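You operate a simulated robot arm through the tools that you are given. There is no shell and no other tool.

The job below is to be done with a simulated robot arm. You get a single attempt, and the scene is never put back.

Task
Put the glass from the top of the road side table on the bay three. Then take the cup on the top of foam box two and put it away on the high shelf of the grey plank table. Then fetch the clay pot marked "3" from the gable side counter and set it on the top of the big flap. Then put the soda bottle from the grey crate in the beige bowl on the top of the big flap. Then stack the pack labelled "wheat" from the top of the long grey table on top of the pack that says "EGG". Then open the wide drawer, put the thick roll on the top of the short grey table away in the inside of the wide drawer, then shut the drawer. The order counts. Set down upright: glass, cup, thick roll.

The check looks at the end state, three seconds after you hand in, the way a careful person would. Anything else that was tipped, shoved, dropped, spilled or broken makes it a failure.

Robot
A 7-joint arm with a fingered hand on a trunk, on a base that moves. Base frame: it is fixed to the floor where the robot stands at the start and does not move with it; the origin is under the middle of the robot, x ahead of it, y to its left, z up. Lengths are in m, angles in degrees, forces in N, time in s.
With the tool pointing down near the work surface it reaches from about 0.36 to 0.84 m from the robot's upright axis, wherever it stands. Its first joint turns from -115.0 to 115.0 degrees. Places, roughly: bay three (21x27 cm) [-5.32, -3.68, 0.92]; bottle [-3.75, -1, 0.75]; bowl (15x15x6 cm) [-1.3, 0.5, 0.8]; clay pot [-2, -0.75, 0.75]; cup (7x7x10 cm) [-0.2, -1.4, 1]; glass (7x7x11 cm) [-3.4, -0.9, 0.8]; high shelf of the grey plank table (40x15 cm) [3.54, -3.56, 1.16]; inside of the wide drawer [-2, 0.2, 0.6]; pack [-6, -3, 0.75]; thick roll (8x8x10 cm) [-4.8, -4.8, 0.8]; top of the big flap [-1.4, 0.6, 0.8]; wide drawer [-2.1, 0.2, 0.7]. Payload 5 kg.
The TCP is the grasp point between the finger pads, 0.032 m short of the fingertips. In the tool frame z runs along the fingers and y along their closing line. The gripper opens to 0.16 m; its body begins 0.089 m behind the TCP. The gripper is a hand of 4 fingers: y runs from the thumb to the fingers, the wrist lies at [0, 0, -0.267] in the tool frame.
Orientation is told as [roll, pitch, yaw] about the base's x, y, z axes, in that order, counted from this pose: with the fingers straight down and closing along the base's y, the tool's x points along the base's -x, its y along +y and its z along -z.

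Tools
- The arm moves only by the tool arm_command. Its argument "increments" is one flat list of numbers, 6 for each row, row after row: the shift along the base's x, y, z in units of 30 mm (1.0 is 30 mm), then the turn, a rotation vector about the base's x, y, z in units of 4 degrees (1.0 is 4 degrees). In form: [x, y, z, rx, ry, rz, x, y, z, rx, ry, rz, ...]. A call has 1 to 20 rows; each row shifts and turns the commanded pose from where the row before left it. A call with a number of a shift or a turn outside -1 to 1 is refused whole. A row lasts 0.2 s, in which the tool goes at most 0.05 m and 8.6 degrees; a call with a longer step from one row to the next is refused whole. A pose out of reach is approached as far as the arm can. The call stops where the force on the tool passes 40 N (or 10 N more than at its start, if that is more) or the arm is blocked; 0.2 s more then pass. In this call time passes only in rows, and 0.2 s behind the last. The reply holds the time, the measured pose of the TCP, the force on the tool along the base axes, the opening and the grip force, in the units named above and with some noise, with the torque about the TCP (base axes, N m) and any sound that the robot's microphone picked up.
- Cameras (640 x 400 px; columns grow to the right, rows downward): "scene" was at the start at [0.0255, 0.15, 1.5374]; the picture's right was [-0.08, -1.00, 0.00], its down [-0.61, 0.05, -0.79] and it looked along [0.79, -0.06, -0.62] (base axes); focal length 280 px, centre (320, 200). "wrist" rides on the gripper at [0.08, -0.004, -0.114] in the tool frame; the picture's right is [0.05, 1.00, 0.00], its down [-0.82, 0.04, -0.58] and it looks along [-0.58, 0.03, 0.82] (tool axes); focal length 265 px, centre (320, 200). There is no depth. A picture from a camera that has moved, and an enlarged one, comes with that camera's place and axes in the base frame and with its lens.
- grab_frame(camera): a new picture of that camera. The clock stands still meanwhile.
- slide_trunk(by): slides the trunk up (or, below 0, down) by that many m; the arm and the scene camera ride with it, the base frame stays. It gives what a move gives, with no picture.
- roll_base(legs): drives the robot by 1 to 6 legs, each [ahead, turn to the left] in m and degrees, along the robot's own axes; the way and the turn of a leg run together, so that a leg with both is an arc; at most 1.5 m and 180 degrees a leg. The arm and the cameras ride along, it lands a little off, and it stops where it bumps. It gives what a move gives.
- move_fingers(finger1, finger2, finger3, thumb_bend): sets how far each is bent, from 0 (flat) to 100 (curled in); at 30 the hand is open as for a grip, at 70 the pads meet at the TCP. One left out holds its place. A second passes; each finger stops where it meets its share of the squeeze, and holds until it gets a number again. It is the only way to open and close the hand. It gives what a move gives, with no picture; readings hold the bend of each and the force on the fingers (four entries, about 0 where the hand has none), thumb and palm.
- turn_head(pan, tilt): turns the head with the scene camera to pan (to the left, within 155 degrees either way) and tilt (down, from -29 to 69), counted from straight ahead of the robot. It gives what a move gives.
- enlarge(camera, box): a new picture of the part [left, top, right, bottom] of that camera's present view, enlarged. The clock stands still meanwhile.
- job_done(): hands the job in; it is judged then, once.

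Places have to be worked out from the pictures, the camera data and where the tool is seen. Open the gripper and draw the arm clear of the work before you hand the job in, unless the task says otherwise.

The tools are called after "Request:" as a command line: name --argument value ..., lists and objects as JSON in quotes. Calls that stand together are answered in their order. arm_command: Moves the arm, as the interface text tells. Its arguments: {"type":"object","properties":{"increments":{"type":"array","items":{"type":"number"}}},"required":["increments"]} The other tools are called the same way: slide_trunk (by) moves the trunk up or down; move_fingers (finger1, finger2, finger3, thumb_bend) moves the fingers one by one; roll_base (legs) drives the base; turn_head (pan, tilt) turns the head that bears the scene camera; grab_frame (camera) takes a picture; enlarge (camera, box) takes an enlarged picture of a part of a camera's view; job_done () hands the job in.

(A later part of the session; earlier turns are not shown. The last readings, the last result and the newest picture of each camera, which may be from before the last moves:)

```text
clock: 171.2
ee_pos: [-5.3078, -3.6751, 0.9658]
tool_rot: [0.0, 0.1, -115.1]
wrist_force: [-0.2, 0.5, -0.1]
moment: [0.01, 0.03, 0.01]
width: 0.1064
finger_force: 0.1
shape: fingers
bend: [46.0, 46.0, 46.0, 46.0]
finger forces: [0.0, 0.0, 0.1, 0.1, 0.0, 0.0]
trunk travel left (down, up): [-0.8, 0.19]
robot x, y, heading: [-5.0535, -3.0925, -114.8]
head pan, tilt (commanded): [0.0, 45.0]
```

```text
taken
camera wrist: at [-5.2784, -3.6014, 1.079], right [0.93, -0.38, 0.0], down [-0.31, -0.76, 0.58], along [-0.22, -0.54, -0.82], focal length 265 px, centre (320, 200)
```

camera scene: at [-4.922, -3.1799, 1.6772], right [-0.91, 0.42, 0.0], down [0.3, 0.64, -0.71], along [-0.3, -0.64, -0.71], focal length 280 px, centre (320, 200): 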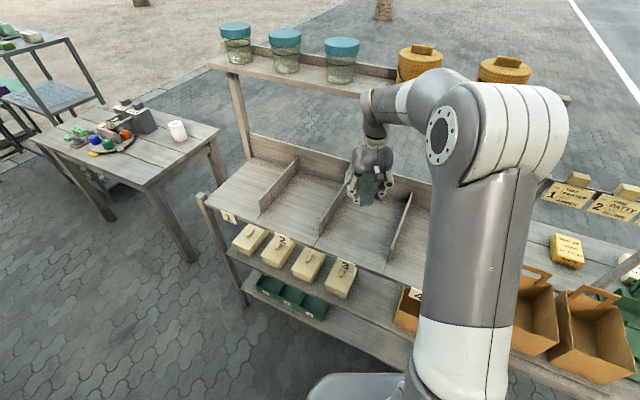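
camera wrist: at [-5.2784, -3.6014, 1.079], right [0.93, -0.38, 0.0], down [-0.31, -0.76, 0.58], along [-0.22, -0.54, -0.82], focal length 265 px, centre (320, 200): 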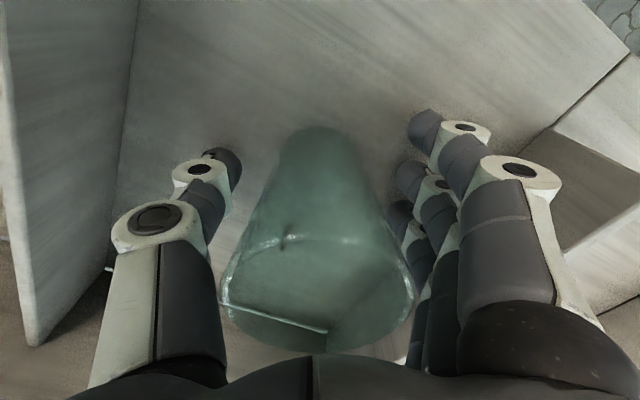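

Glass is released and standing. Lift the hand straight up.

Request:
arm_command --increments '[0, 0, 0.5, 0, 0, 0, 0, 0, 1, 0, 0, 0, 0, 0, 1, 0, 0, 0, 0, 0, 1, 0, 0, 0, 0, 0, 1, 0, 0, 0, 0, 0, 1, 0, 0, 0, 0, 0, 1, 0, 0, 0, 0, 0, 1, 0, 0, 0, 0, 0, 1, 0, 0, 0, 0, 0, 1, 0, 0, 0]'

Request:
grab_frame --camera "wrist"

Request:
enlarge --camera "scene" --box '[240, 120, 480, 300]'

```text
clock: 173.4
ee_pos: [-5.3092, -3.6748, 1.2518]
tool_rot: [0.0, -0.1, -115.0]
wrist_force: [0.7, -0.7, -0.7]
moment: [-0.01, -0.01, 0.01]
width: 0.1066
finger_force: 0.1
shape: fingers
bend: [46.0, 46.0, 46.0, 46.0]
finger forces: [0.0, 0.0, 0.0, 0.0, 0.0, 0.1]
trunk travel left (down, up): [-0.8, 0.19]
robot x, y, heading: [-5.0507, -3.0937, -114.9]
head pan, tilt (commanded): [0.0, 45.0]
```

```text
taken
camera wrist: at [-5.2784, -3.6017, 1.3642], right [0.93, -0.38, 0.0], down [-0.31, -0.76, 0.58], along [-0.22, -0.54, -0.82], focal length 265 px, centre (320, 200)
```

wrist: 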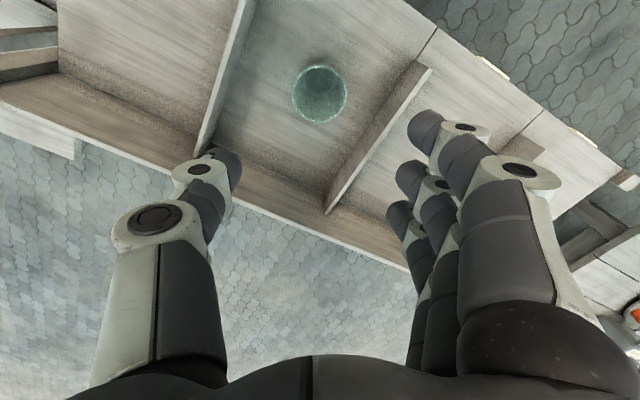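

```text
2.22 times, centred on (360, 210) of scene
camera zoom: at [-4.9216, -3.179, 1.6771], right [-0.91, 0.42, 0.0], down [0.3, 0.64, -0.71], along [-0.3, -0.64, -0.71], focal length 623 px, centre (231, 178)
```

zoom: 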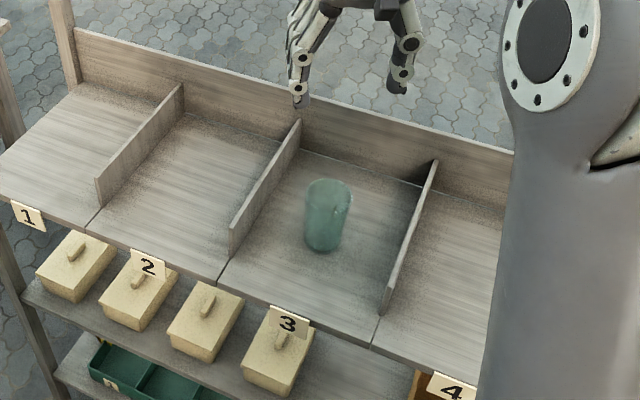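

Glass done. I retract the arm and take a look at the long grey table (packs) and short grey table (roll) for later.

Request:
arm_command --increments '[0.517, 0.746, 0, 0, 0, 0, 0.517, 0.746, 0, 0, 0, 0, 0.517, 0.746, 0, 0, 0, 0, 0.517, 0.746, 0, 0, 0, 0, 0.517, 0.746, 0, 0, 0, 0, 0.517, 0.746, 0, 0, 0, 0, 0.517, 0.746, 0, 0, 0, 0, 0.517, 0.746, 0, 0, 0, 0]'

Request:
turn_head --pan -30 --tilt 30

Request:
grab_frame --camera "scene"

Request:
turn_head --pan 40 --tilt 30

Request:
grab_frame --camera "scene"

Request:
turn_head --pan 90 --tilt 30

Request:
grab_frame --camera "scene"

```text
clock: 175.2
ee_pos: [-5.1821, -3.4946, 1.2513]
tool_rot: [0.1, -0.1, -115.0]
wrist_force: [-0.9, 0.6, 0.3]
moment: [-0.01, 0.0, -0.02]
width: 0.1064
finger_force: 0.0
shape: fingers
bend: [46.0, 46.0, 46.0, 46.0]
finger forces: [0.0, 0.0, 0.0, 0.0, 0.1, 0.0]
trunk travel left (down, up): [-0.8, 0.19]
robot x, y, heading: [-5.053, -3.094, -115.3]
head pan, tilt (commanded): [0.0, 45.0]
```

```text
clock: 176.1
ee_pos: [-5.1837, -3.4965, 1.2498]
tool_rot: [0.0, 0.0, -115.0]
wrist_force: [0.3, 0.7, -0.4]
moment: [-0.02, -0.02, 0.0]
width: 0.1066
finger_force: 0.1
shape: fingers
bend: [46.0, 46.0, 46.0, 46.0]
finger forces: [0.0, 0.1, 0.1, 0.0, 0.0, 0.1]
trunk travel left (down, up): [-0.8, 0.19]
robot x, y, heading: [-5.0546, -3.093, -114.9]
head pan, tilt (commanded): [-30.0, 30.0]
```

```text
taken
camera scene: at [-4.9614, -3.1575, 1.6997], right [-0.57, 0.82, 0.0], down [0.41, 0.29, -0.87], along [-0.71, -0.5, -0.5], focal length 280 px, centre (320, 200)
```

scene: 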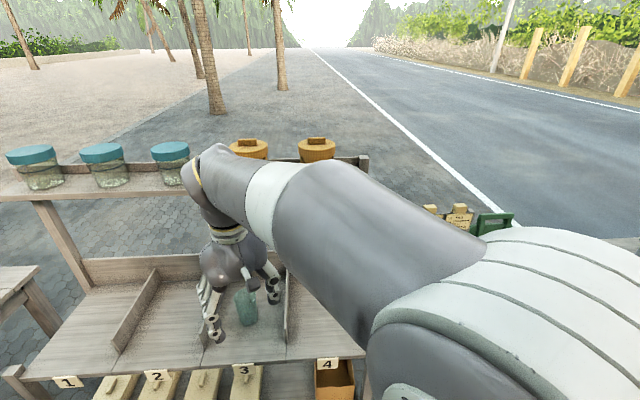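

```text
clock: 177.5
ee_pos: [-5.1843, -3.4961, 1.2499]
tool_rot: [0.0, 0.1, -115.0]
wrist_force: [0.1, 0.4, 1.3]
moment: [0.02, 0.02, 0.0]
width: 0.1064
finger_force: 0.1
shape: fingers
bend: [46.0, 46.0, 46.0, 46.0]
finger forces: [0.0, 0.0, 0.0, 0.0, 0.0, 0.0]
trunk travel left (down, up): [-0.8, 0.19]
robot x, y, heading: [-5.0549, -3.0937, -115.2]
head pan, tilt (commanded): [40.0, 30.0]
```

```text
taken
camera scene: at [-4.864, -3.193, 1.6997], right [-0.97, -0.26, 0.0], down [-0.13, 0.48, -0.87], along [0.22, -0.84, -0.5], focal length 280 px, centre (320, 200)
```

scene: 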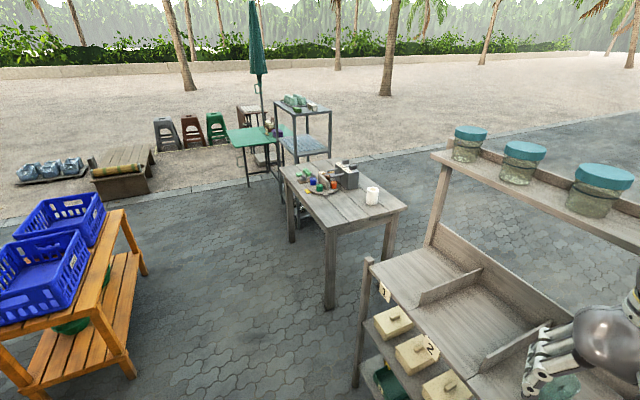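

```text
clock: 178.7
ee_pos: [-5.1836, -3.4961, 1.2504]
tool_rot: [0.0, -0.1, -115.1]
wrist_force: [0.6, 0.1, 0.6]
moment: [-0.03, -0.01, -0.03]
width: 0.1066
finger_force: 0.1
shape: fingers
bend: [46.0, 46.0, 46.0, 46.0]
finger forces: [0.0, 0.1, 0.0, 0.0, 0.0, 0.1]
trunk travel left (down, up): [-0.8, 0.19]
robot x, y, heading: [-5.0533, -3.0925, -115.2]
head pan, tilt (commanded): [90.0, 30.0]
```

```text
taken
camera scene: at [-4.8053, -3.144, 1.6997], right [-0.42, -0.91, 0.0], down [-0.45, 0.21, -0.87], along [0.78, -0.37, -0.5], focal length 280 px, centre (320, 200)
```

scene: 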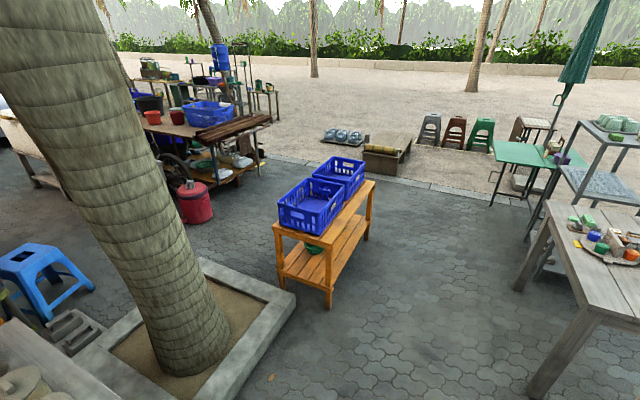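

The route back to the cup goes the way I came. I back out from the rack, turn, and drive to the narrow gap, checking the pose there.

Request:
roll_base --legs '[[0, 56], [-0.5, 0], [0, 118], [1.2, 0]]'

Request:
turn_head --pan 0 --tilt 45

Request:
grab_frame --camera "scene"

```text
clock: 194.8
ee_pos: [-4.5068, -1.2399, 1.2507]
tool_rot: [0.0, 0.0, 58.8]
wrist_force: [0.1, -0.1, 0.0]
moment: [0.02, 0.02, 0.01]
width: 0.1063
finger_force: 0.1
shape: fingers
bend: [46.0, 46.0, 46.0, 46.0]
finger forces: [0.0, 0.1, 0.0, 0.0, 0.0, 0.0]
trunk travel left (down, up): [-0.8, 0.19]
robot x, y, heading: [-4.6798, -1.6278, 58.5]
head pan, tilt (commanded): [90.0, 30.0]
```

```text
clock: 196.5
ee_pos: [-4.5071, -1.2402, 1.2513]
tool_rot: [0.0, -0.1, 58.8]
wrist_force: [-0.3, 0.6, -0.1]
moment: [-0.02, 0.0, 0.02]
width: 0.1067
finger_force: 0.1
shape: fingers
bend: [46.0, 46.0, 46.0, 46.0]
finger forces: [0.1, 0.0, 0.1, 0.0, 0.0, 0.0]
trunk travel left (down, up): [-0.8, 0.19]
robot x, y, heading: [-4.6797, -1.6261, 58.3]
head pan, tilt (commanded): [0.0, 45.0]
```

```text
taken
camera scene: at [-4.8033, -1.5266, 1.6771], right [0.86, -0.52, 0.0], down [-0.37, -0.6, -0.71], along [0.37, 0.6, -0.71], focal length 280 px, centre (320, 200)
```

scene: 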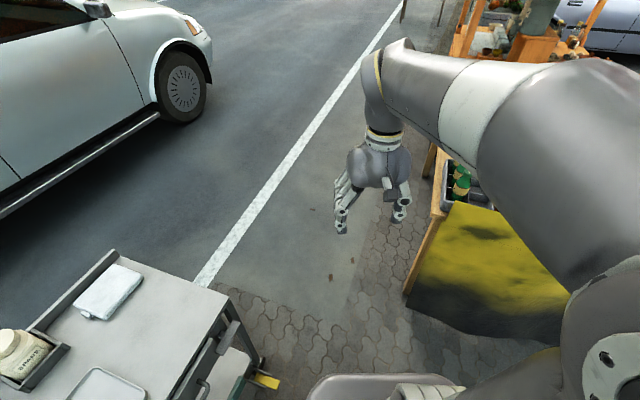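

The gap is about 0.9 m wide as seen from here. I go through its middle and onto the road-side lane.

Request:
roll_base --legs '[[0, 2], [0.55, 0], [0, 10.5], [1.2, 0], [0, -31.5]]'

Request:
turn_head --pan 0 --tilt 25

Request:
grab_frame --camera "scene"

```text
clock: 208.0
ee_pos: [-3.7436, 0.3054, 1.2509]
tool_rot: [-0.1, 0.0, 40.4]
wrist_force: [-0.2, -0.9, -0.7]
moment: [0.0, 0.0, -0.02]
width: 0.1067
finger_force: 0.1
shape: fingers
bend: [46.0, 46.0, 46.0, 46.0]
finger forces: [0.1, 0.0, 0.1, 0.0, 0.0, 0.0]
trunk travel left (down, up): [-0.8, 0.19]
robot x, y, heading: [-4.0279, -0.0088, 40.4]
head pan, tilt (commanded): [0.0, 45.0]
```

```text
clock: 208.8
ee_pos: [-3.7445, 0.3043, 1.2511]
tool_rot: [0.0, 0.0, 40.4]
wrist_force: [0.3, -0.3, 0.5]
moment: [-0.03, -0.01, -0.06]
width: 0.1066
finger_force: 0.0
shape: fingers
bend: [46.0, 46.0, 46.0, 46.0]
finger forces: [0.0, 0.0, 0.0, 0.1, 0.1, 0.0]
trunk travel left (down, up): [-0.8, 0.19]
robot x, y, heading: [-4.0304, -0.0056, 40.4]
head pan, tilt (commanded): [0.0, 25.0]
```

```text
taken
camera scene: at [-4.108, 0.1332, 1.7076], right [0.65, -0.76, 0.0], down [-0.32, -0.27, -0.91], along [0.69, 0.59, -0.42], focal length 280 px, centre (320, 200)
```

scene: 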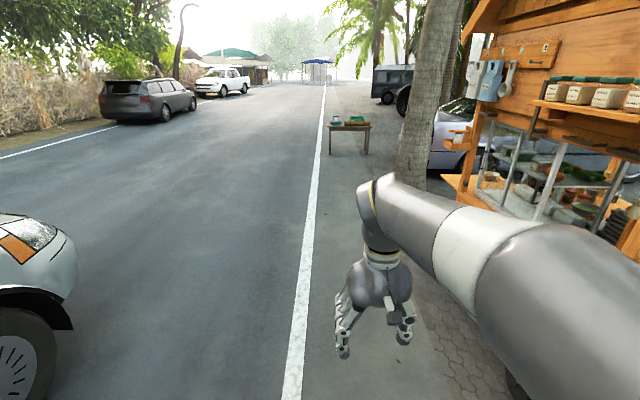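

The lane is clear. I drive back along it past the cart, then turn right around the flap.

Request:
roll_base --legs '[[1.5, 0], [1.5, 0], [0.1, 0], [0, -91.5]]'

Request:
turn_head --pan 0 --tilt 30

Request:
grab_frame --camera "scene"

```text
clock: 228.0
ee_pos: [-1.3504, 1.7214, 1.2499]
tool_rot: [0.1, -0.1, -51.7]
wrist_force: [0.2, 0.3, 0.0]
moment: [-0.01, 0.0, 0.01]
width: 0.1065
finger_force: 0.0
shape: fingers
bend: [46.0, 46.0, 46.0, 46.0]
finger forces: [0.1, 0.0, 0.0, 0.0, 0.0, 0.1]
trunk travel left (down, up): [-0.8, 0.19]
robot x, y, heading: [-1.651, 2.0195, -51.6]
head pan, tilt (commanded): [0.0, 25.0]
```

```text
clock: 228.7
ee_pos: [-1.351, 1.7225, 1.2508]
tool_rot: [-0.1, -0.1, -51.7]
wrist_force: [0.4, -0.2, 0.6]
moment: [-0.02, 0.01, 0.01]
width: 0.1066
finger_force: 0.1
shape: fingers
bend: [46.0, 46.0, 46.0, 46.0]
finger forces: [0.0, 0.0, 0.0, 0.1, 0.0, 0.1]
trunk travel left (down, up): [-0.8, 0.19]
robot x, y, heading: [-1.651, 2.0172, -51.6]
head pan, tilt (commanded): [0.0, 30.0]
```

```text
taken
camera scene: at [-1.511, 2.0923, 1.6998], right [-0.79, -0.62, 0.0], down [-0.31, 0.39, -0.87], along [0.54, -0.68, -0.5], focal length 280 px, centre (320, 200)
```

scene: 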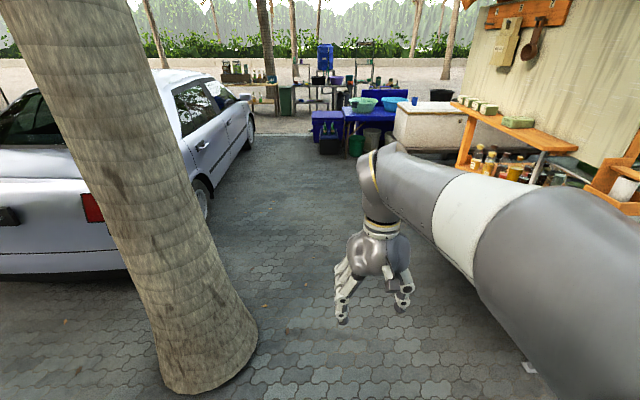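

The way between tree and flap is clear. Continue to the foam box, stopping in front of the cup.

Request:
roll_base --legs '[[1.5, 0], [0.48, 0], [0, -40], [1.15, 0], [0, 24]]'

Request:
turn_head --pan 0 --tilt 45

Request:
grab_frame --camera "scene"

Request:
grab_frame --camera "wrist"

```text
clock: 247.1
ee_pos: [-0.2346, -1.0479, 1.2504]
tool_rot: [0.0, 0.0, -67.5]
wrist_force: [0.6, 0.5, -0.7]
moment: [-0.03, 0.03, 0.03]
width: 0.1065
finger_force: 0.1
shape: fingers
bend: [46.0, 46.0, 46.0, 46.0]
finger forces: [0.1, 0.0, 0.1, 0.0, 0.0, 0.0]
trunk travel left (down, up): [-0.8, 0.19]
robot x, y, heading: [-0.4455, -0.6803, -67.4]
head pan, tilt (commanded): [0.0, 30.0]
```

```text
clock: 247.9
ee_pos: [-0.2356, -1.0473, 1.2503]
tool_rot: [0.0, 0.1, -67.4]
wrist_force: [-0.6, -0.1, -0.6]
moment: [0.04, -0.03, 0.0]
width: 0.1064
finger_force: 0.0
shape: fingers
bend: [46.0, 46.0, 46.0, 46.0]
finger forces: [0.0, 0.1, 0.1, 0.0, 0.0, 0.0]
trunk travel left (down, up): [-0.8, 0.19]
robot x, y, heading: [-0.4498, -0.6781, -67.7]
head pan, tilt (commanded): [0.0, 45.0]
```

```text
taken
camera scene: at [-0.2929, -0.6392, 1.6772], right [-0.92, -0.38, 0.0], down [-0.27, 0.65, -0.71], along [0.27, -0.65, -0.71], focal length 280 px, centre (320, 200)
```

scene: 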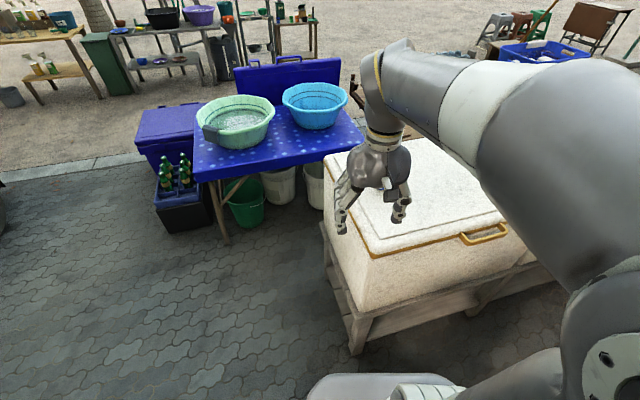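

```text
taken
camera wrist: at [-0.2705, -0.9753, 1.3637], right [0.9, 0.43, 0.0], down [0.35, -0.74, 0.58], along [0.25, -0.52, -0.82], focal length 265 px, centre (320, 200)
```

wrist: 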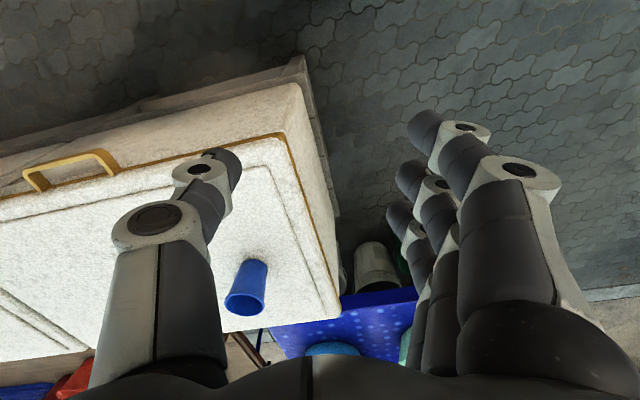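

The cup is visible in the wrist view around (-0.21, -1.45). I close in 0.11 m with the base and open the hand wider, then move the hand nearer at height for a precise fix.

Request:
roll_base --legs '[[0.11, 0]]'

Request:
move_fingers --finger1 34 --finger2 34 --finger3 34 --thumb_bend 34

Request:
arm_command --increments '[0, -1, 0, 0, 0, 0, 0, -1, 0, 0, 0, 0, 0, -1, 0, 0, 0, 0, 0, -1, 0, 0, 0, 0, 0, -1, 0, 0, 0, 0, 0, -1, 0, 0, 0, 0]'

Request:
grab_frame --camera "wrist"

Request:
grab_frame --camera "scene"

```text
clock: 249.1
ee_pos: [-0.1928, -1.1497, 1.2501]
tool_rot: [0.0, 0.1, -67.4]
wrist_force: [0.8, 0.0, 0.1]
moment: [0.07, 0.03, -0.01]
width: 0.1065
finger_force: 0.3
shape: fingers
bend: [46.0, 46.0, 46.0, 46.0]
finger forces: [0.1, 0.0, 0.0, 0.1, 0.0, 0.1]
trunk travel left (down, up): [-0.8, 0.19]
robot x, y, heading: [-0.4067, -0.7845, -67.5]
head pan, tilt (commanded): [0.0, 45.0]
```

```text
clock: 250.1
ee_pos: [-0.1924, -1.1491, 1.2509]
tool_rot: [0.0, 0.0, -67.4]
wrist_force: [0.1, 0.7, 0.1]
moment: [0.0, -0.01, 0.04]
width: 0.1544
finger_force: 0.0
shape: fingers
bend: [34.0, 34.0, 34.0, 34.0]
finger forces: [0.1, 0.0, 0.1, 0.0, 0.0, 0.0]
trunk travel left (down, up): [-0.8, 0.19]
robot x, y, heading: [-0.4028, -0.7816, -67.7]
head pan, tilt (commanded): [0.0, 45.0]
```

```text
clock: 251.5
ee_pos: [-0.1917, -1.33, 1.2505]
tool_rot: [0.0, 0.1, -67.4]
wrist_force: [0.4, -0.9, 0.1]
moment: [0.05, 0.0, 0.03]
width: 0.1542
finger_force: 0.1
shape: fingers
bend: [34.0, 34.0, 34.0, 34.0]
finger forces: [0.1, 0.0, 0.0, 0.0, 0.0, 0.0]
trunk travel left (down, up): [-0.8, 0.19]
robot x, y, heading: [-0.4033, -0.7842, -67.3]
head pan, tilt (commanded): [0.0, 45.0]
```

```text
taken
camera wrist: at [-0.2275, -1.2591, 1.3628], right [0.9, 0.43, 0.0], down [0.35, -0.74, 0.58], along [0.25, -0.52, -0.82], focal length 265 px, centre (320, 200)
```

wrist: 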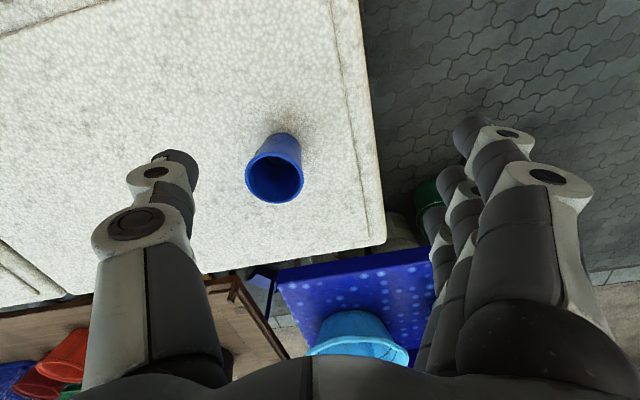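

```text
taken
camera scene: at [-0.2503, -0.7429, 1.6771], right [-0.92, -0.38, 0.0], down [-0.27, 0.65, -0.71], along [0.27, -0.65, -0.71], focal length 280 px, centre (320, 200)
```

scene: 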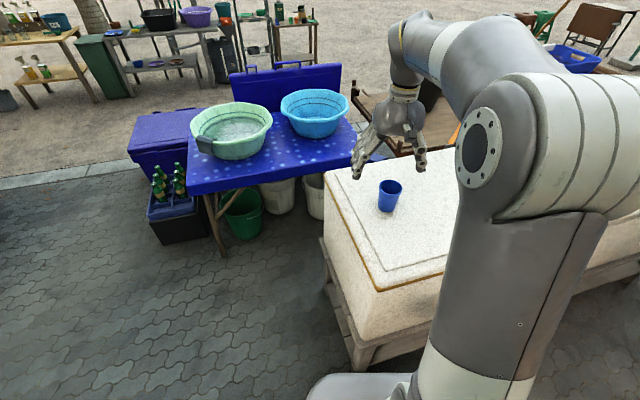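

Both cameras agree: cup at (-0.207, -1.426), foam top z≈0.985, rim ≈1.086. Move over it and descend, check, then grasp.

Request:
arm_command --increments '[-0.1275, -0.8, 0, 0, 0, 0, -0.1275, -0.8, 0, 0, 0, 0, -0.1275, -0.8, 0, 0, 0, 0, -0.1275, -0.8, 0, 0, 0, 0, 0, 0, -1, 0, 0, 0, 0, 0, -1, 0, 0, 0, 0, 0, -1, 0, 0, 0, 0, 0, -1, 0, 0, 0]'

Request:
grab_frame --camera "wrist"

```text
clock: 253.3
ee_pos: [-0.2081, -1.4257, 1.1288]
tool_rot: [0.0, -0.1, -67.6]
wrist_force: [0.3, -0.1, -0.4]
moment: [0.02, -0.01, -0.01]
width: 0.1547
finger_force: 0.1
shape: fingers
bend: [34.0, 34.0, 34.0, 34.0]
finger forces: [0.1, 0.0, 0.0, 0.1, 0.1, 0.0]
trunk travel left (down, up): [-0.8, 0.19]
robot x, y, heading: [-0.403, -0.7789, -67.6]
head pan, tilt (commanded): [0.0, 45.0]
```

```text
taken
camera wrist: at [-0.2433, -1.3543, 1.2421], right [0.9, 0.43, 0.0], down [0.35, -0.74, 0.58], along [0.25, -0.52, -0.82], focal length 265 px, centre (320, 200)
```

wrist: 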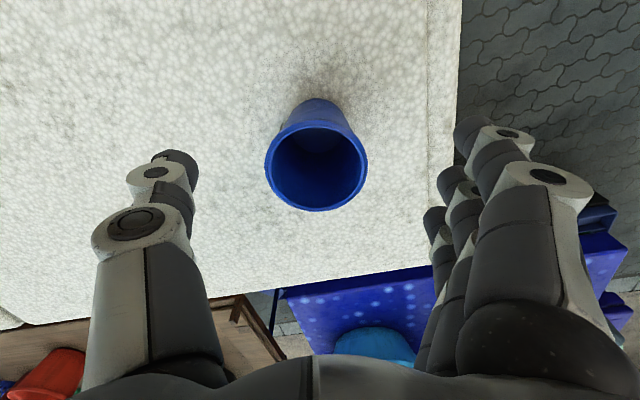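

Rim center checks at (-0.209, -1.431). Small shift, then down to z≈1.045 and close gently.

Request:
arm_command --increments '[-0.03, -0.17, -0.8, 0, 0, 0, 0, 0, -1, 0, 0, 0, 0, 0, -1, 0, 0, 0]'

Request:
move_fingers --finger1 60 --finger2 58 --finger3 60 --thumb_bend 60

Request:
grab_frame --camera "wrist"

```text
clock: 254.1
ee_pos: [-0.2099, -1.431, 1.0457]
tool_rot: [-0.1, 0.1, -67.4]
wrist_force: [0.0, 0.0, 0.4]
moment: [0.0, 0.0, 0.0]
width: 0.1545
finger_force: 0.0
shape: fingers
bend: [34.0, 34.0, 34.0, 34.0]
finger forces: [0.0, 0.0, 0.0, 0.0, 0.0, 0.0]
trunk travel left (down, up): [-0.8, 0.19]
robot x, y, heading: [-0.4056, -0.7821, -67.8]
head pan, tilt (commanded): [0.0, 45.0]
```

```text
clock: 255.1
ee_pos: [-0.2092, -1.431, 1.0454]
tool_rot: [0.1, -0.1, -67.4]
wrist_force: [0.6, -0.3, -0.4]
moment: [0.02, -0.01, -0.03]
width: 0.0604
finger_force: 5.7
shape: fingers
bend: [60.0, 55.0, 57.0, 58.0]
finger forces: [0.0, 2.3, 3.8, 0.0, 6.0, 0.0]
trunk travel left (down, up): [-0.8, 0.19]
robot x, y, heading: [-0.4022, -0.782, -67.5]
head pan, tilt (commanded): [0.0, 45.0]
```

```text
taken
camera wrist: at [-0.2444, -1.359, 1.1587], right [0.9, 0.43, 0.0], down [0.35, -0.74, 0.58], along [0.25, -0.52, -0.82], focal length 265 px, centre (320, 200)
```

wrist: 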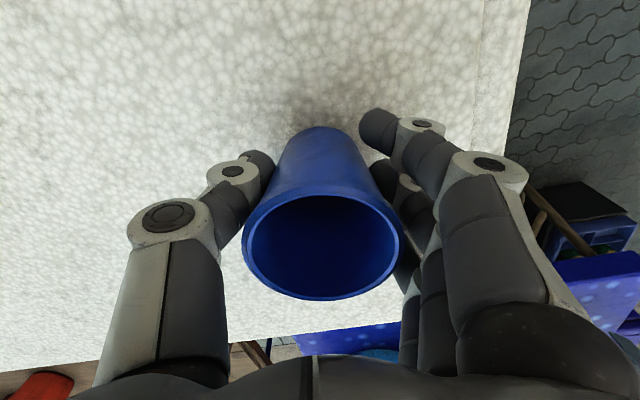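

Contacts are good. Tighten for a firm hold, then lift.

Request:
move_fingers --finger1 72 --finger2 64 --finger3 68 --thumb_bend 66

Request:
arm_command --increments '[0, 0, 0.5, 0, 0, 0, 0, 0, 0.8, 0, 0, 0, 0, 0, 1, 0, 0, 0, 0, 0, 1, 0, 0, 0, 0, 0, 1, 0, 0, 0, 0, 0, 1, 0, 0, 0, 0, 0, 1, 0, 0, 0, 0, 0, 1, 0, 0, 0]'

Request:
grab_frame --camera "wrist"

```text
clock: 256.1
ee_pos: [-0.2102, -1.4309, 1.046]
tool_rot: [0.0, -0.1, -67.4]
wrist_force: [-0.3, 0.1, 0.2]
moment: [0.02, -0.01, 0.0]
width: 0.0405
finger_force: 14.8
shape: fingers
bend: [71.0, 55.0, 57.0, 61.0]
finger forces: [1.8, 6.6, 7.7, 0.0, 14.8, 0.0]
trunk travel left (down, up): [-0.8, 0.19]
robot x, y, heading: [-0.4027, -0.7792, -67.5]
head pan, tilt (commanded): [0.0, 45.0]
```

```text
clock: 257.9
ee_pos: [-0.2072, -1.4294, 1.266]
tool_rot: [0.0, -0.1, -67.4]
wrist_force: [0.6, -0.6, -0.6]
moment: [0.0, 0.01, 0.0]
width: 0.0405
finger_force: 15.7
shape: fingers
bend: [71.0, 55.0, 57.0, 61.0]
finger forces: [1.8, 6.7, 7.9, 0.0, 14.7, 0.0]
trunk travel left (down, up): [-0.8, 0.19]
robot x, y, heading: [-0.4047, -0.7827, -67.5]
head pan, tilt (commanded): [0.0, 45.0]
```

```text
taken
camera wrist: at [-0.2435, -1.3582, 1.3785], right [0.9, 0.43, 0.0], down [0.35, -0.74, 0.58], along [0.25, -0.52, -0.82], focal length 265 px, centre (320, 200)
```

wrist: 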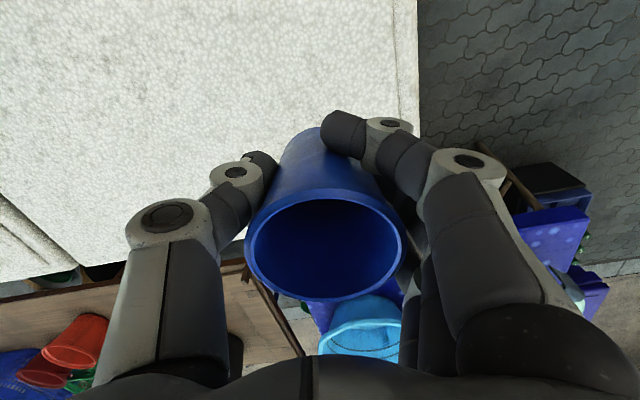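

The cup is held. Retract the arm, back away from the bench and drive toward the gap between the car's front and the blue coolers, then look.

Request:
arm_command --increments '[-0.4, 0.963, 0, 0, 0, 0, -0.4, 0.963, 0, 0, 0, 0, -0.4, 0.963, 0, 0, 0, 0, -0.4, 0.963, 0, 0, 0, 0, -0.4, 0.963, 0, 0, 0, 0, -0.4, 0.963, 0, 0, 0, 0, -0.4, 0.963, 0, 0, 0, 0, -0.4, 0.963, 0, 0, 0, 0]'

Request:
roll_base --legs '[[-0.3, 0], [0, 69], [1.3, 0], [0, -39]]'

Request:
turn_head --pan 0 --tilt 25

Request:
grab_frame --camera "scene"

```text
clock: 259.7
ee_pos: [-0.3053, -1.1998, 1.2663]
tool_rot: [-0.1, 0.1, -67.4]
wrist_force: [0.2, 0.8, -0.3]
moment: [0.0, -0.01, 0.01]
width: 0.0403
finger_force: 15.6
shape: fingers
bend: [71.0, 55.0, 57.0, 61.0]
finger forces: [1.9, 6.5, 8.0, 0.1, 14.7, 0.0]
trunk travel left (down, up): [-0.8, 0.19]
robot x, y, heading: [-0.404, -0.7856, -67.4]
head pan, tilt (commanded): [0.0, 45.0]
```

```text
clock: 272.7
ee_pos: [1.0718, -0.7817, 1.2652]
tool_rot: [0.0, -0.1, -37.5]
wrist_force: [-0.2, -0.3, -0.6]
moment: [0.0, 0.04, -0.02]
width: 0.04
finger_force: 14.8
shape: fingers
bend: [71.0, 56.0, 57.0, 61.0]
finger forces: [1.2, 6.4, 7.9, 0.0, 14.4, 0.1]
trunk travel left (down, up): [-0.8, 0.19]
robot x, y, heading: [0.7766, -0.4693, -37.5]
head pan, tilt (commanded): [0.0, 45.0]
```

```text
clock: 273.5
ee_pos: [1.0714, -0.7814, 1.2663]
tool_rot: [0.0, -0.1, -37.5]
wrist_force: [-0.1, 0.2, -1.1]
moment: [-0.01, 0.02, -0.04]
width: 0.04
finger_force: 15.4
shape: fingers
bend: [71.0, 56.0, 57.0, 61.0]
finger forces: [1.2, 6.4, 7.9, 0.0, 14.3, 0.1]
trunk travel left (down, up): [-0.8, 0.19]
robot x, y, heading: [0.7751, -0.4693, -37.7]
head pan, tilt (commanded): [0.0, 25.0]
```

```text
taken
camera scene: at [0.8981, -0.3635, 1.7077], right [-0.61, -0.79, 0.0], down [-0.34, 0.26, -0.91], along [0.72, -0.55, -0.42], focal length 280 px, centre (320, 200)
```

scene: 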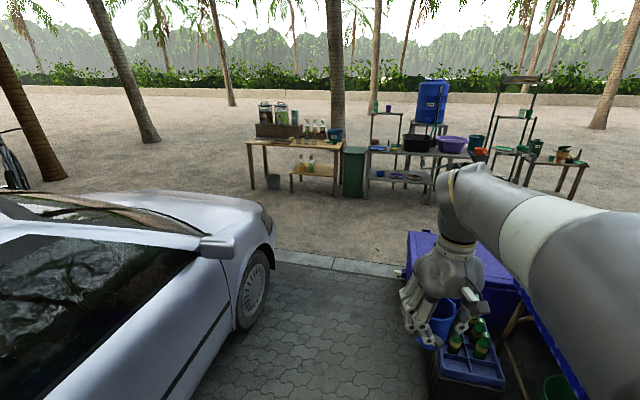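

The car's front corner is near (2.66, -1.25) and the crate/cooler near (1.3, -1.4)–(1.95, -2.0); the corridor is over 1 m. I drive down its middle to the edge of the sand.

Request:
roll_base --legs '[[0, 6], [1.26, 0], [0, -16], [0.67, 0]]'

Request:
turn_head --pan -5 --tilt 25

Request:
grab_frame --camera "scene"

Request:
enlarge --camera "scene" --box '[260, 40, 480, 200]'

```text
clock: 284.6
ee_pos: [2.5267, -1.9771, 1.2647]
tool_rot: [0.0, 0.0, -47.6]
wrist_force: [-0.2, 0.0, -1.2]
moment: [0.01, 0.02, -0.02]
width: 0.0404
finger_force: 14.9
shape: fingers
bend: [71.0, 56.0, 57.0, 61.0]
finger forces: [1.2, 6.4, 7.9, 0.0, 14.4, 0.0]
trunk travel left (down, up): [-0.8, 0.19]
robot x, y, heading: [2.293, -1.6187, -47.7]
head pan, tilt (commanded): [0.0, 25.0]
```

```text
clock: 285.2
ee_pos: [2.527, -1.9758, 1.2664]
tool_rot: [0.0, -0.1, -47.7]
wrist_force: [-1.1, 0.5, -0.3]
moment: [0.04, 0.0, -0.03]
width: 0.04
finger_force: 14.5
shape: fingers
bend: [71.0, 56.0, 57.0, 61.0]
finger forces: [1.1, 6.4, 7.9, 0.0, 14.4, 0.0]
trunk travel left (down, up): [-0.8, 0.19]
robot x, y, heading: [2.2911, -1.6168, -47.8]
head pan, tilt (commanded): [-5.0, 25.0]
```

```text
taken
camera scene: at [2.4221, -1.5398, 1.7077], right [-0.79, -0.61, 0.0], down [-0.26, 0.34, -0.91], along [0.55, -0.72, -0.42], focal length 280 px, centre (320, 200)
```

scene: 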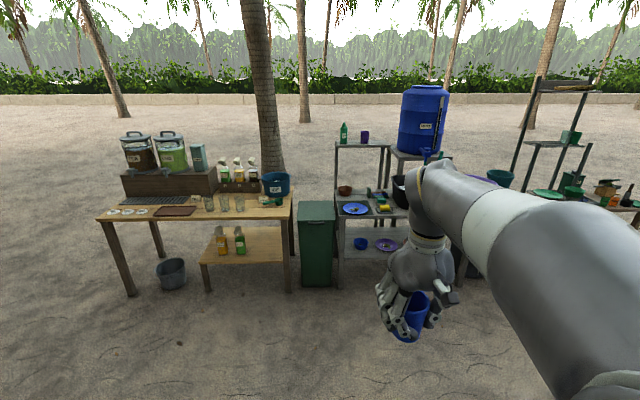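

```text
2.50 times, centred on (370, 120) of scene
camera zoom: at [2.4221, -1.5398, 1.7077], right [-0.79, -0.61, 0.0], down [-0.26, 0.34, -0.91], along [0.55, -0.72, -0.42], focal length 701 px, centre (195, 400)
```

zoom: 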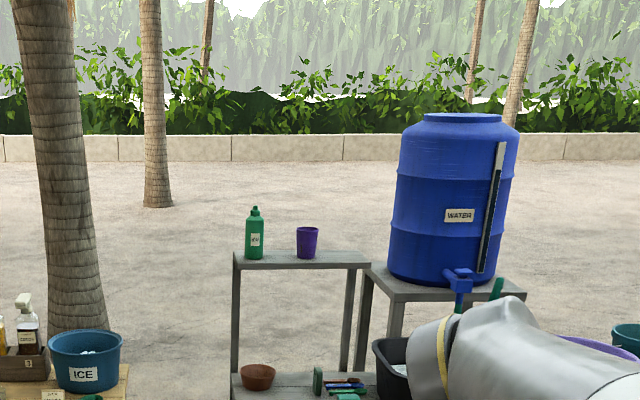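

The high shelf holds a green bottle (left) and a purple cup (middle); its right end is free. I'll raise the trunk, and drive up to the grey table facing that free end.

Request:
slide_trunk --by 0.14

Request:
roll_base --legs '[[0, -12.5], [1.3, 0]]'

Request:
turn_head --pan 0 --tilt 35

Request:
grab_frame --camera "scene"

```text
clock: 286.9
ee_pos: [2.5262, -1.9763, 1.4061]
tool_rot: [-0.1, 0.0, -47.6]
wrist_force: [0.3, 0.1, -0.6]
moment: [0.01, -0.02, 0.0]
width: 0.0401
finger_force: 15.0
shape: fingers
bend: [71.0, 56.0, 57.0, 61.0]
finger forces: [1.2, 6.4, 8.1, 0.0, 14.5, 0.0]
trunk travel left (down, up): [-0.94, 0.05]
robot x, y, heading: [2.2934, -1.617, -47.4]
head pan, tilt (commanded): [-5.0, 25.0]
```

```text
clock: 294.3
ee_pos: [3.0901, -3.1581, 1.405]
tool_rot: [0.0, 0.1, -60.5]
wrist_force: [0.3, -0.9, -0.5]
moment: [0.04, 0.01, 0.0]
width: 0.0401
finger_force: 14.4
shape: fingers
bend: [71.0, 56.0, 57.0, 61.0]
finger forces: [1.1, 6.3, 8.0, 0.1, 14.4, 0.0]
trunk travel left (down, up): [-0.94, 0.05]
robot x, y, heading: [2.9412, -2.7541, -60.3]
head pan, tilt (commanded): [-5.0, 25.0]
```

```text
clock: 295.0
ee_pos: [3.0883, -3.1581, 1.4046]
tool_rot: [0.0, 0.0, -60.4]
wrist_force: [0.5, 0.1, -0.7]
moment: [0.02, 0.02, -0.02]
width: 0.0399
finger_force: 15.0
shape: fingers
bend: [71.0, 56.0, 57.0, 61.0]
finger forces: [1.1, 6.3, 8.0, 0.1, 14.4, 0.0]
trunk travel left (down, up): [-0.94, 0.05]
robot x, y, heading: [2.9388, -2.7507, -60.4]
head pan, tilt (commanded): [0.0, 35.0]
```

```text
taken
camera scene: at [3.0896, -2.7015, 1.832], right [-0.87, -0.49, 0.0], down [-0.28, 0.5, -0.82], along [0.4, -0.71, -0.57], focal length 280 px, centre (320, 200)
```

scene: 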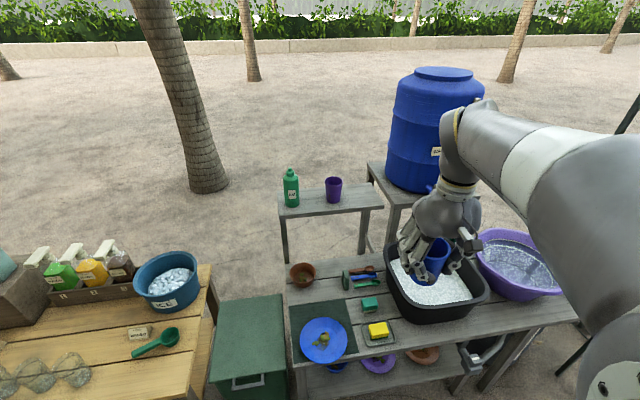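

The shelf's right end is free: target cup center ≈(3.433, -3.642). To keep fingers clear of the purple cup I rotate the hand −80° about vertical so it opens along the shelf's depth.

Request:
arm_command --increments '[0, 0, 0, 0, 0, -1, 0, 0, 0, 0, 0, -1, 0, 0, 0, 0, 0, -1, 0, 0, 0, 0, 0, -1, 0, 0, 0, 0, 0, -1, 0, 0, 0, 0, 0, -1, 0, 0, 0, 0, 0, -1, 0, 0, 0, 0, 0, -1, 0, 0, 0, 0, 0, -1, 0, 0, 0, 0, 0, -1, 0, 0, 0, 0, 0, -1, 0, 0, 0, 0, 0, -1, 0, 0, 0, 0, 0, -1, 0, 0, 0, 0, 0, -1, 0, 0, 0, 0, 0, -1, 0, 0, 0, 0, 0, -1, 0, 0, 0, 0, 0, -1, 0, 0, 0, 0, 0, -1, 0, 0, 0, 0, 0, -1, 0, 0, 0, 0, 0, -1]'

Request:
grab_frame --camera "scene"

Request:
grab_frame --camera "wrist"

```text
clock: 299.2
ee_pos: [3.0892, -3.1579, 1.4061]
tool_rot: [0.1, 0.0, -140.4]
wrist_force: [0.1, 0.7, -0.1]
moment: [0.03, 0.03, -0.05]
width: 0.0399
finger_force: 14.3
shape: fingers
bend: [71.0, 56.0, 57.0, 61.0]
finger forces: [1.1, 6.2, 8.0, 0.0, 14.3, 0.1]
trunk travel left (down, up): [-0.94, 0.05]
robot x, y, heading: [2.9424, -2.7568, -60.3]
head pan, tilt (commanded): [0.0, 35.0]
```

```text
taken
camera scene: at [3.0897, -2.7015, 1.832], right [-0.87, -0.49, 0.0], down [-0.28, 0.5, -0.82], along [0.4, -0.71, -0.57], focal length 280 px, centre (320, 200)
```

scene: 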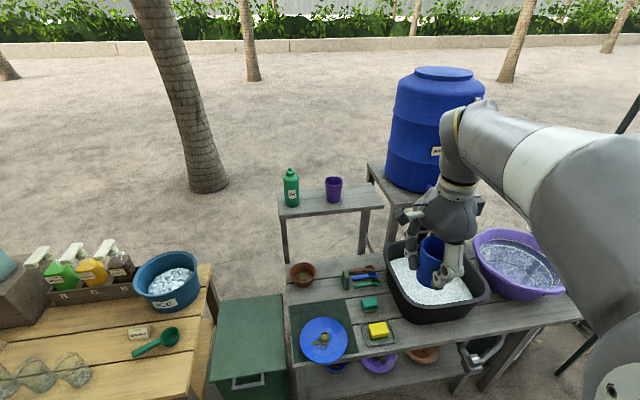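

```text
taken
camera wrist: at [3.1479, -3.1043, 1.5189], right [0.68, -0.74, 0.0], down [-0.6, -0.55, 0.58], along [-0.43, -0.39, -0.82], focal length 265 px, centre (320, 200)
```

wrist: 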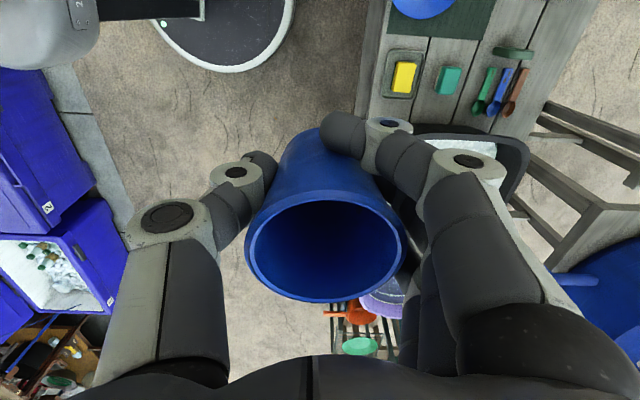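

Rotation worked. I now advance the base ~0.21 m so the shelf's free end is within reach.

Request:
roll_base --legs '[[0.21, 0]]'

Request:
grab_frame --camera "scene"

```text
clock: 300.8
ee_pos: [3.193, -3.341, 1.4053]
tool_rot: [-0.1, -0.1, -140.5]
wrist_force: [0.7, -1.2, 0.2]
moment: [0.07, -0.01, -0.01]
width: 0.0399
finger_force: 14.4
shape: fingers
bend: [71.0, 56.0, 57.0, 61.0]
finger forces: [1.3, 6.4, 8.1, 0.0, 14.3, 0.1]
trunk travel left (down, up): [-0.94, 0.05]
robot x, y, heading: [3.0433, -2.9364, -60.4]
head pan, tilt (commanded): [0.0, 35.0]
```

```text
taken
camera scene: at [3.194, -2.8858, 1.8319], right [-0.87, -0.49, 0.0], down [-0.28, 0.5, -0.82], along [0.4, -0.71, -0.57], focal length 280 px, centre (320, 200)
```

scene: 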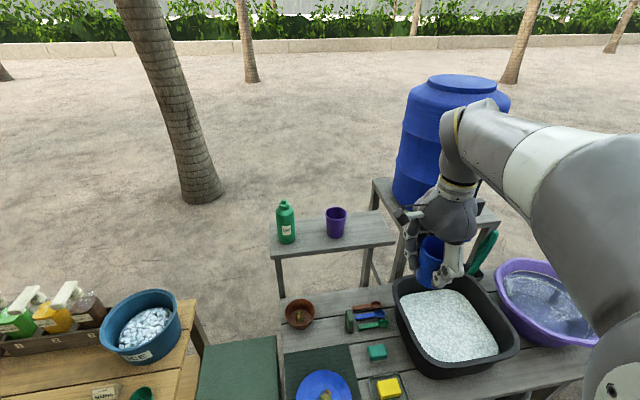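

Shelf corners re-measured; target ≈(3.424, -3.648), clear of the water jug. Move the cup over it at height.

Request:
arm_command --increments '[0.7, -0.93, 0, 0, 0, 0, 0.7, -0.93, 0, 0, 0, 0, 0.7, -0.93, 0, 0, 0, 0, 0.7, -0.93, 0, 0, 0, 0, 0.7, -0.93, 0, 0, 0, 0, 0.7, -0.93, 0, 0, 0, 0, 0.7, -0.93, 0, 0, 0, 0, 0.7, -0.93, 0, 0, 0, 0, 0.7, -0.93, 0, 0, 0, 0, 0.7, -0.93, 0, 0, 0, 0, 0.7, -0.93, 0, 0, 0, 0]'

Request:
grab_frame --camera "scene"

Request:
grab_frame --camera "wrist"

```text
clock: 303.2
ee_pos: [3.3939, -3.6094, 1.4062]
tool_rot: [0.0, 0.0, -140.5]
wrist_force: [-0.1, -0.8, -0.3]
moment: [-0.03, -0.02, -0.03]
width: 0.0396
finger_force: 14.8
shape: fingers
bend: [71.0, 56.0, 57.0, 62.0]
finger forces: [1.1, 6.5, 7.8, 0.0, 14.2, 0.0]
out of reach, approached as far as the arm can: row 10, 11
trunk travel left (down, up): [-0.94, 0.05]
robot x, y, heading: [3.0455, -2.9367, -60.2]
head pan, tilt (commanded): [0.0, 35.0]
```

```text
taken
camera scene: at [3.1926, -2.8836, 1.832], right [-0.87, -0.49, 0.0], down [-0.28, 0.5, -0.82], along [0.4, -0.71, -0.57], focal length 280 px, centre (320, 200)
```

scene: 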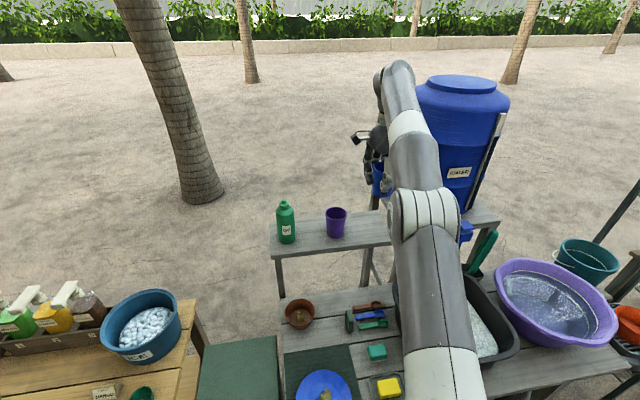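

```text
taken
camera wrist: at [3.4529, -3.5562, 1.5193], right [0.68, -0.74, 0.0], down [-0.6, -0.55, 0.58], along [-0.43, -0.39, -0.82], focal length 265 px, centre (320, 200)
```

wrist: 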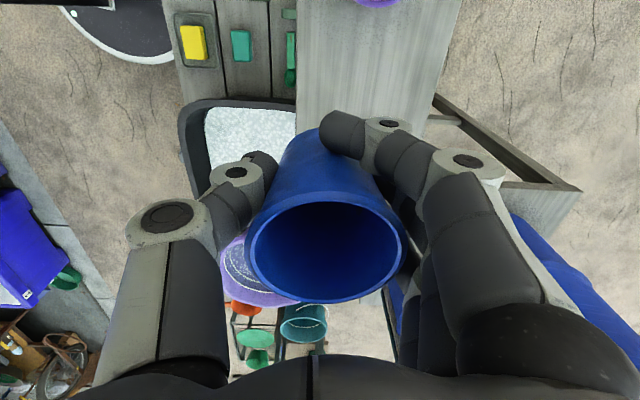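

The arm hit its reach limit at this height. I check the floor clearance in front of the base to see whether it can move a bit closer.

Request:
turn_head --pan 15 --tilt 69

Request:
grab_frame --camera "scene"

```text
clock: 304.2
ee_pos: [3.3953, -3.6115, 1.4057]
tool_rot: [0.0, 0.1, -140.5]
wrist_force: [-0.4, -0.2, 0.1]
moment: [0.02, -0.06, 0.02]
width: 0.0396
finger_force: 15.2
shape: fingers
bend: [71.0, 56.0, 57.0, 62.0]
finger forces: [1.1, 6.5, 7.9, 0.0, 14.1, 0.1]
trunk travel left (down, up): [-0.94, 0.05]
robot x, y, heading: [3.0458, -2.9375, -60.5]
head pan, tilt (commanded): [15.0, 68.8]
```

```text
taken
camera scene: at [3.1893, -2.8481, 1.7883], right [-0.71, -0.7, 0.0], down [-0.65, 0.67, -0.36], along [0.25, -0.26, -0.93], focal length 280 px, centre (320, 200)
```

scene: 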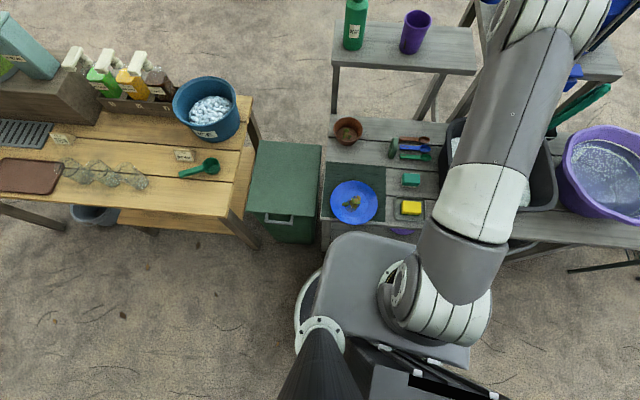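

The base is already close to the table, so instead I lower the hand (reach grows at lower heights) toward the commanded spot and see where it ends up.

Request:
turn_head --pan 0 --tilt 35

Request:
arm_command --increments '[0, 0, -1, 0, 0, 0, 0, 0, -1, 0, 0, 0, 0, 0, -1, 0, 0, 0]'

Request:
grab_frame --camera "scene"

Request:
grab_frame --camera "wrist"

```text
clock: 305.2
ee_pos: [3.3948, -3.6097, 1.4063]
tool_rot: [-0.1, 0.0, -140.5]
wrist_force: [-0.7, -0.2, 0.4]
moment: [0.01, 0.0, 0.01]
width: 0.0397
finger_force: 14.9
shape: fingers
bend: [71.0, 56.0, 57.0, 62.0]
finger forces: [1.0, 6.5, 7.8, 0.1, 14.0, 0.0]
trunk travel left (down, up): [-0.94, 0.05]
robot x, y, heading: [3.0394, -2.9363, -60.5]
head pan, tilt (commanded): [0.0, 35.0]
```

```text
clock: 306.0
ee_pos: [3.3961, -3.611, 1.3145]
tool_rot: [0.0, 0.0, -140.5]
wrist_force: [-0.2, 0.3, -1.6]
moment: [0.0, -0.02, -0.02]
width: 0.0395
finger_force: 14.3
shape: fingers
bend: [71.0, 56.0, 57.0, 62.0]
finger forces: [1.1, 6.5, 7.7, 0.1, 13.9, 0.0]
trunk travel left (down, up): [-0.94, 0.05]
robot x, y, heading: [3.0415, -2.9377, -60.5]
head pan, tilt (commanded): [0.0, 35.0]
```

```text
taken
camera scene: at [3.1934, -2.8848, 1.832], right [-0.87, -0.49, 0.0], down [-0.28, 0.5, -0.82], along [0.4, -0.71, -0.57], focal length 280 px, centre (320, 200)
```

scene: 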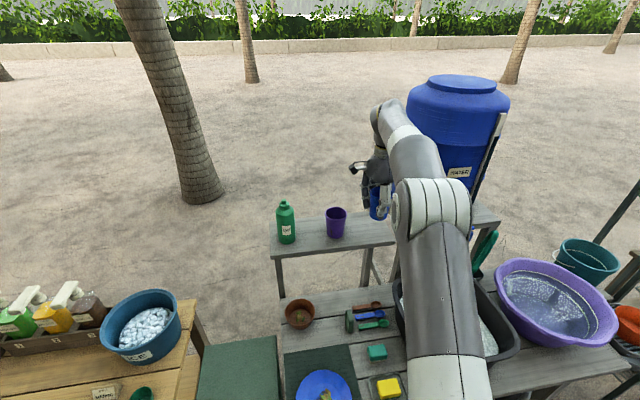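

```text
taken
camera wrist: at [3.4538, -3.5577, 1.4276], right [0.68, -0.74, 0.0], down [-0.6, -0.55, 0.58], along [-0.43, -0.39, -0.82], focal length 265 px, centre (320, 200)
```

wrist: 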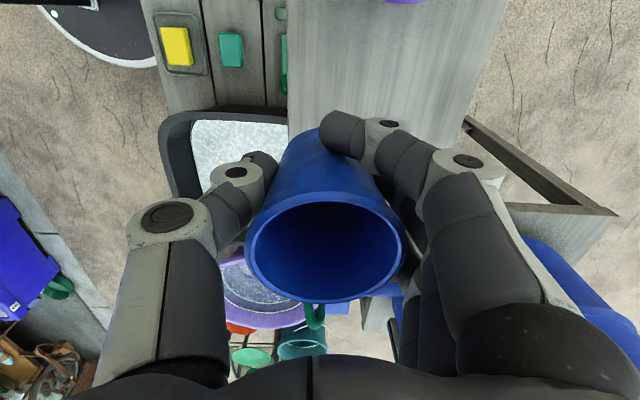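

The commanded pose was reset to the reached one. At this lower height I push the remaining 5 cm toward the target.

Request:
arm_command --increments '[0.48, -0.63, -0.5, 0, 0, 0, 0.48, -0.63, -0.5, 0, 0, 0]'

Request:
enlarge --camera "scene" --box '[250, 120, 450, 270]'

Request:
grab_frame --camera "wrist"

```text
clock: 306.6
ee_pos: [3.4241, -3.6496, 1.2831]
tool_rot: [0.0, 0.1, -140.5]
wrist_force: [0.8, -0.5, -0.3]
moment: [0.04, 0.0, -0.04]
width: 0.0397
finger_force: 14.4
shape: fingers
bend: [72.0, 56.0, 57.0, 62.0]
finger forces: [0.8, 6.4, 7.8, 0.0, 13.8, 0.0]
trunk travel left (down, up): [-0.94, 0.05]
robot x, y, heading: [3.0406, -2.9348, -60.7]
head pan, tilt (commanded): [0.0, 35.0]
```

```text
2.67 times, centred on (350, 195) of scene
camera zoom: at [3.1941, -2.886, 1.832], right [-0.87, -0.49, 0.0], down [-0.28, 0.5, -0.82], along [0.4, -0.71, -0.57], focal length 748 px, centre (240, 213)
```

zoom: 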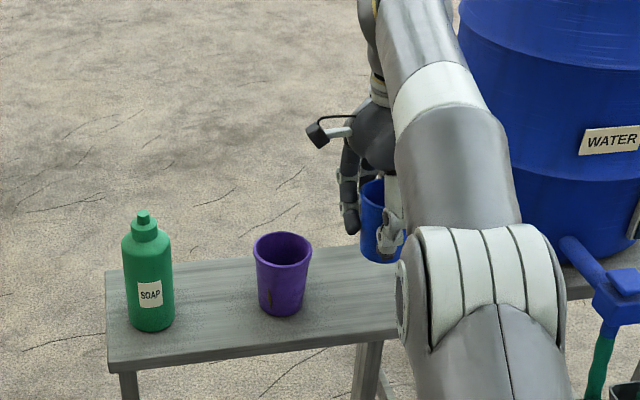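

```text
taken
camera wrist: at [3.4823, -3.5962, 1.3968], right [0.68, -0.74, 0.0], down [-0.6, -0.55, 0.58], along [-0.43, -0.39, -0.82], focal length 265 px, centre (320, 200)
```

wrist: 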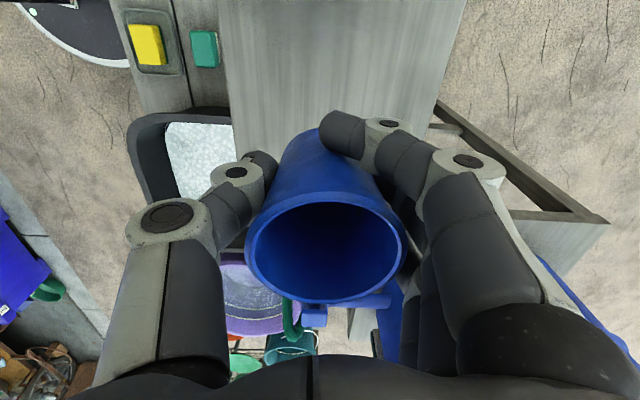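

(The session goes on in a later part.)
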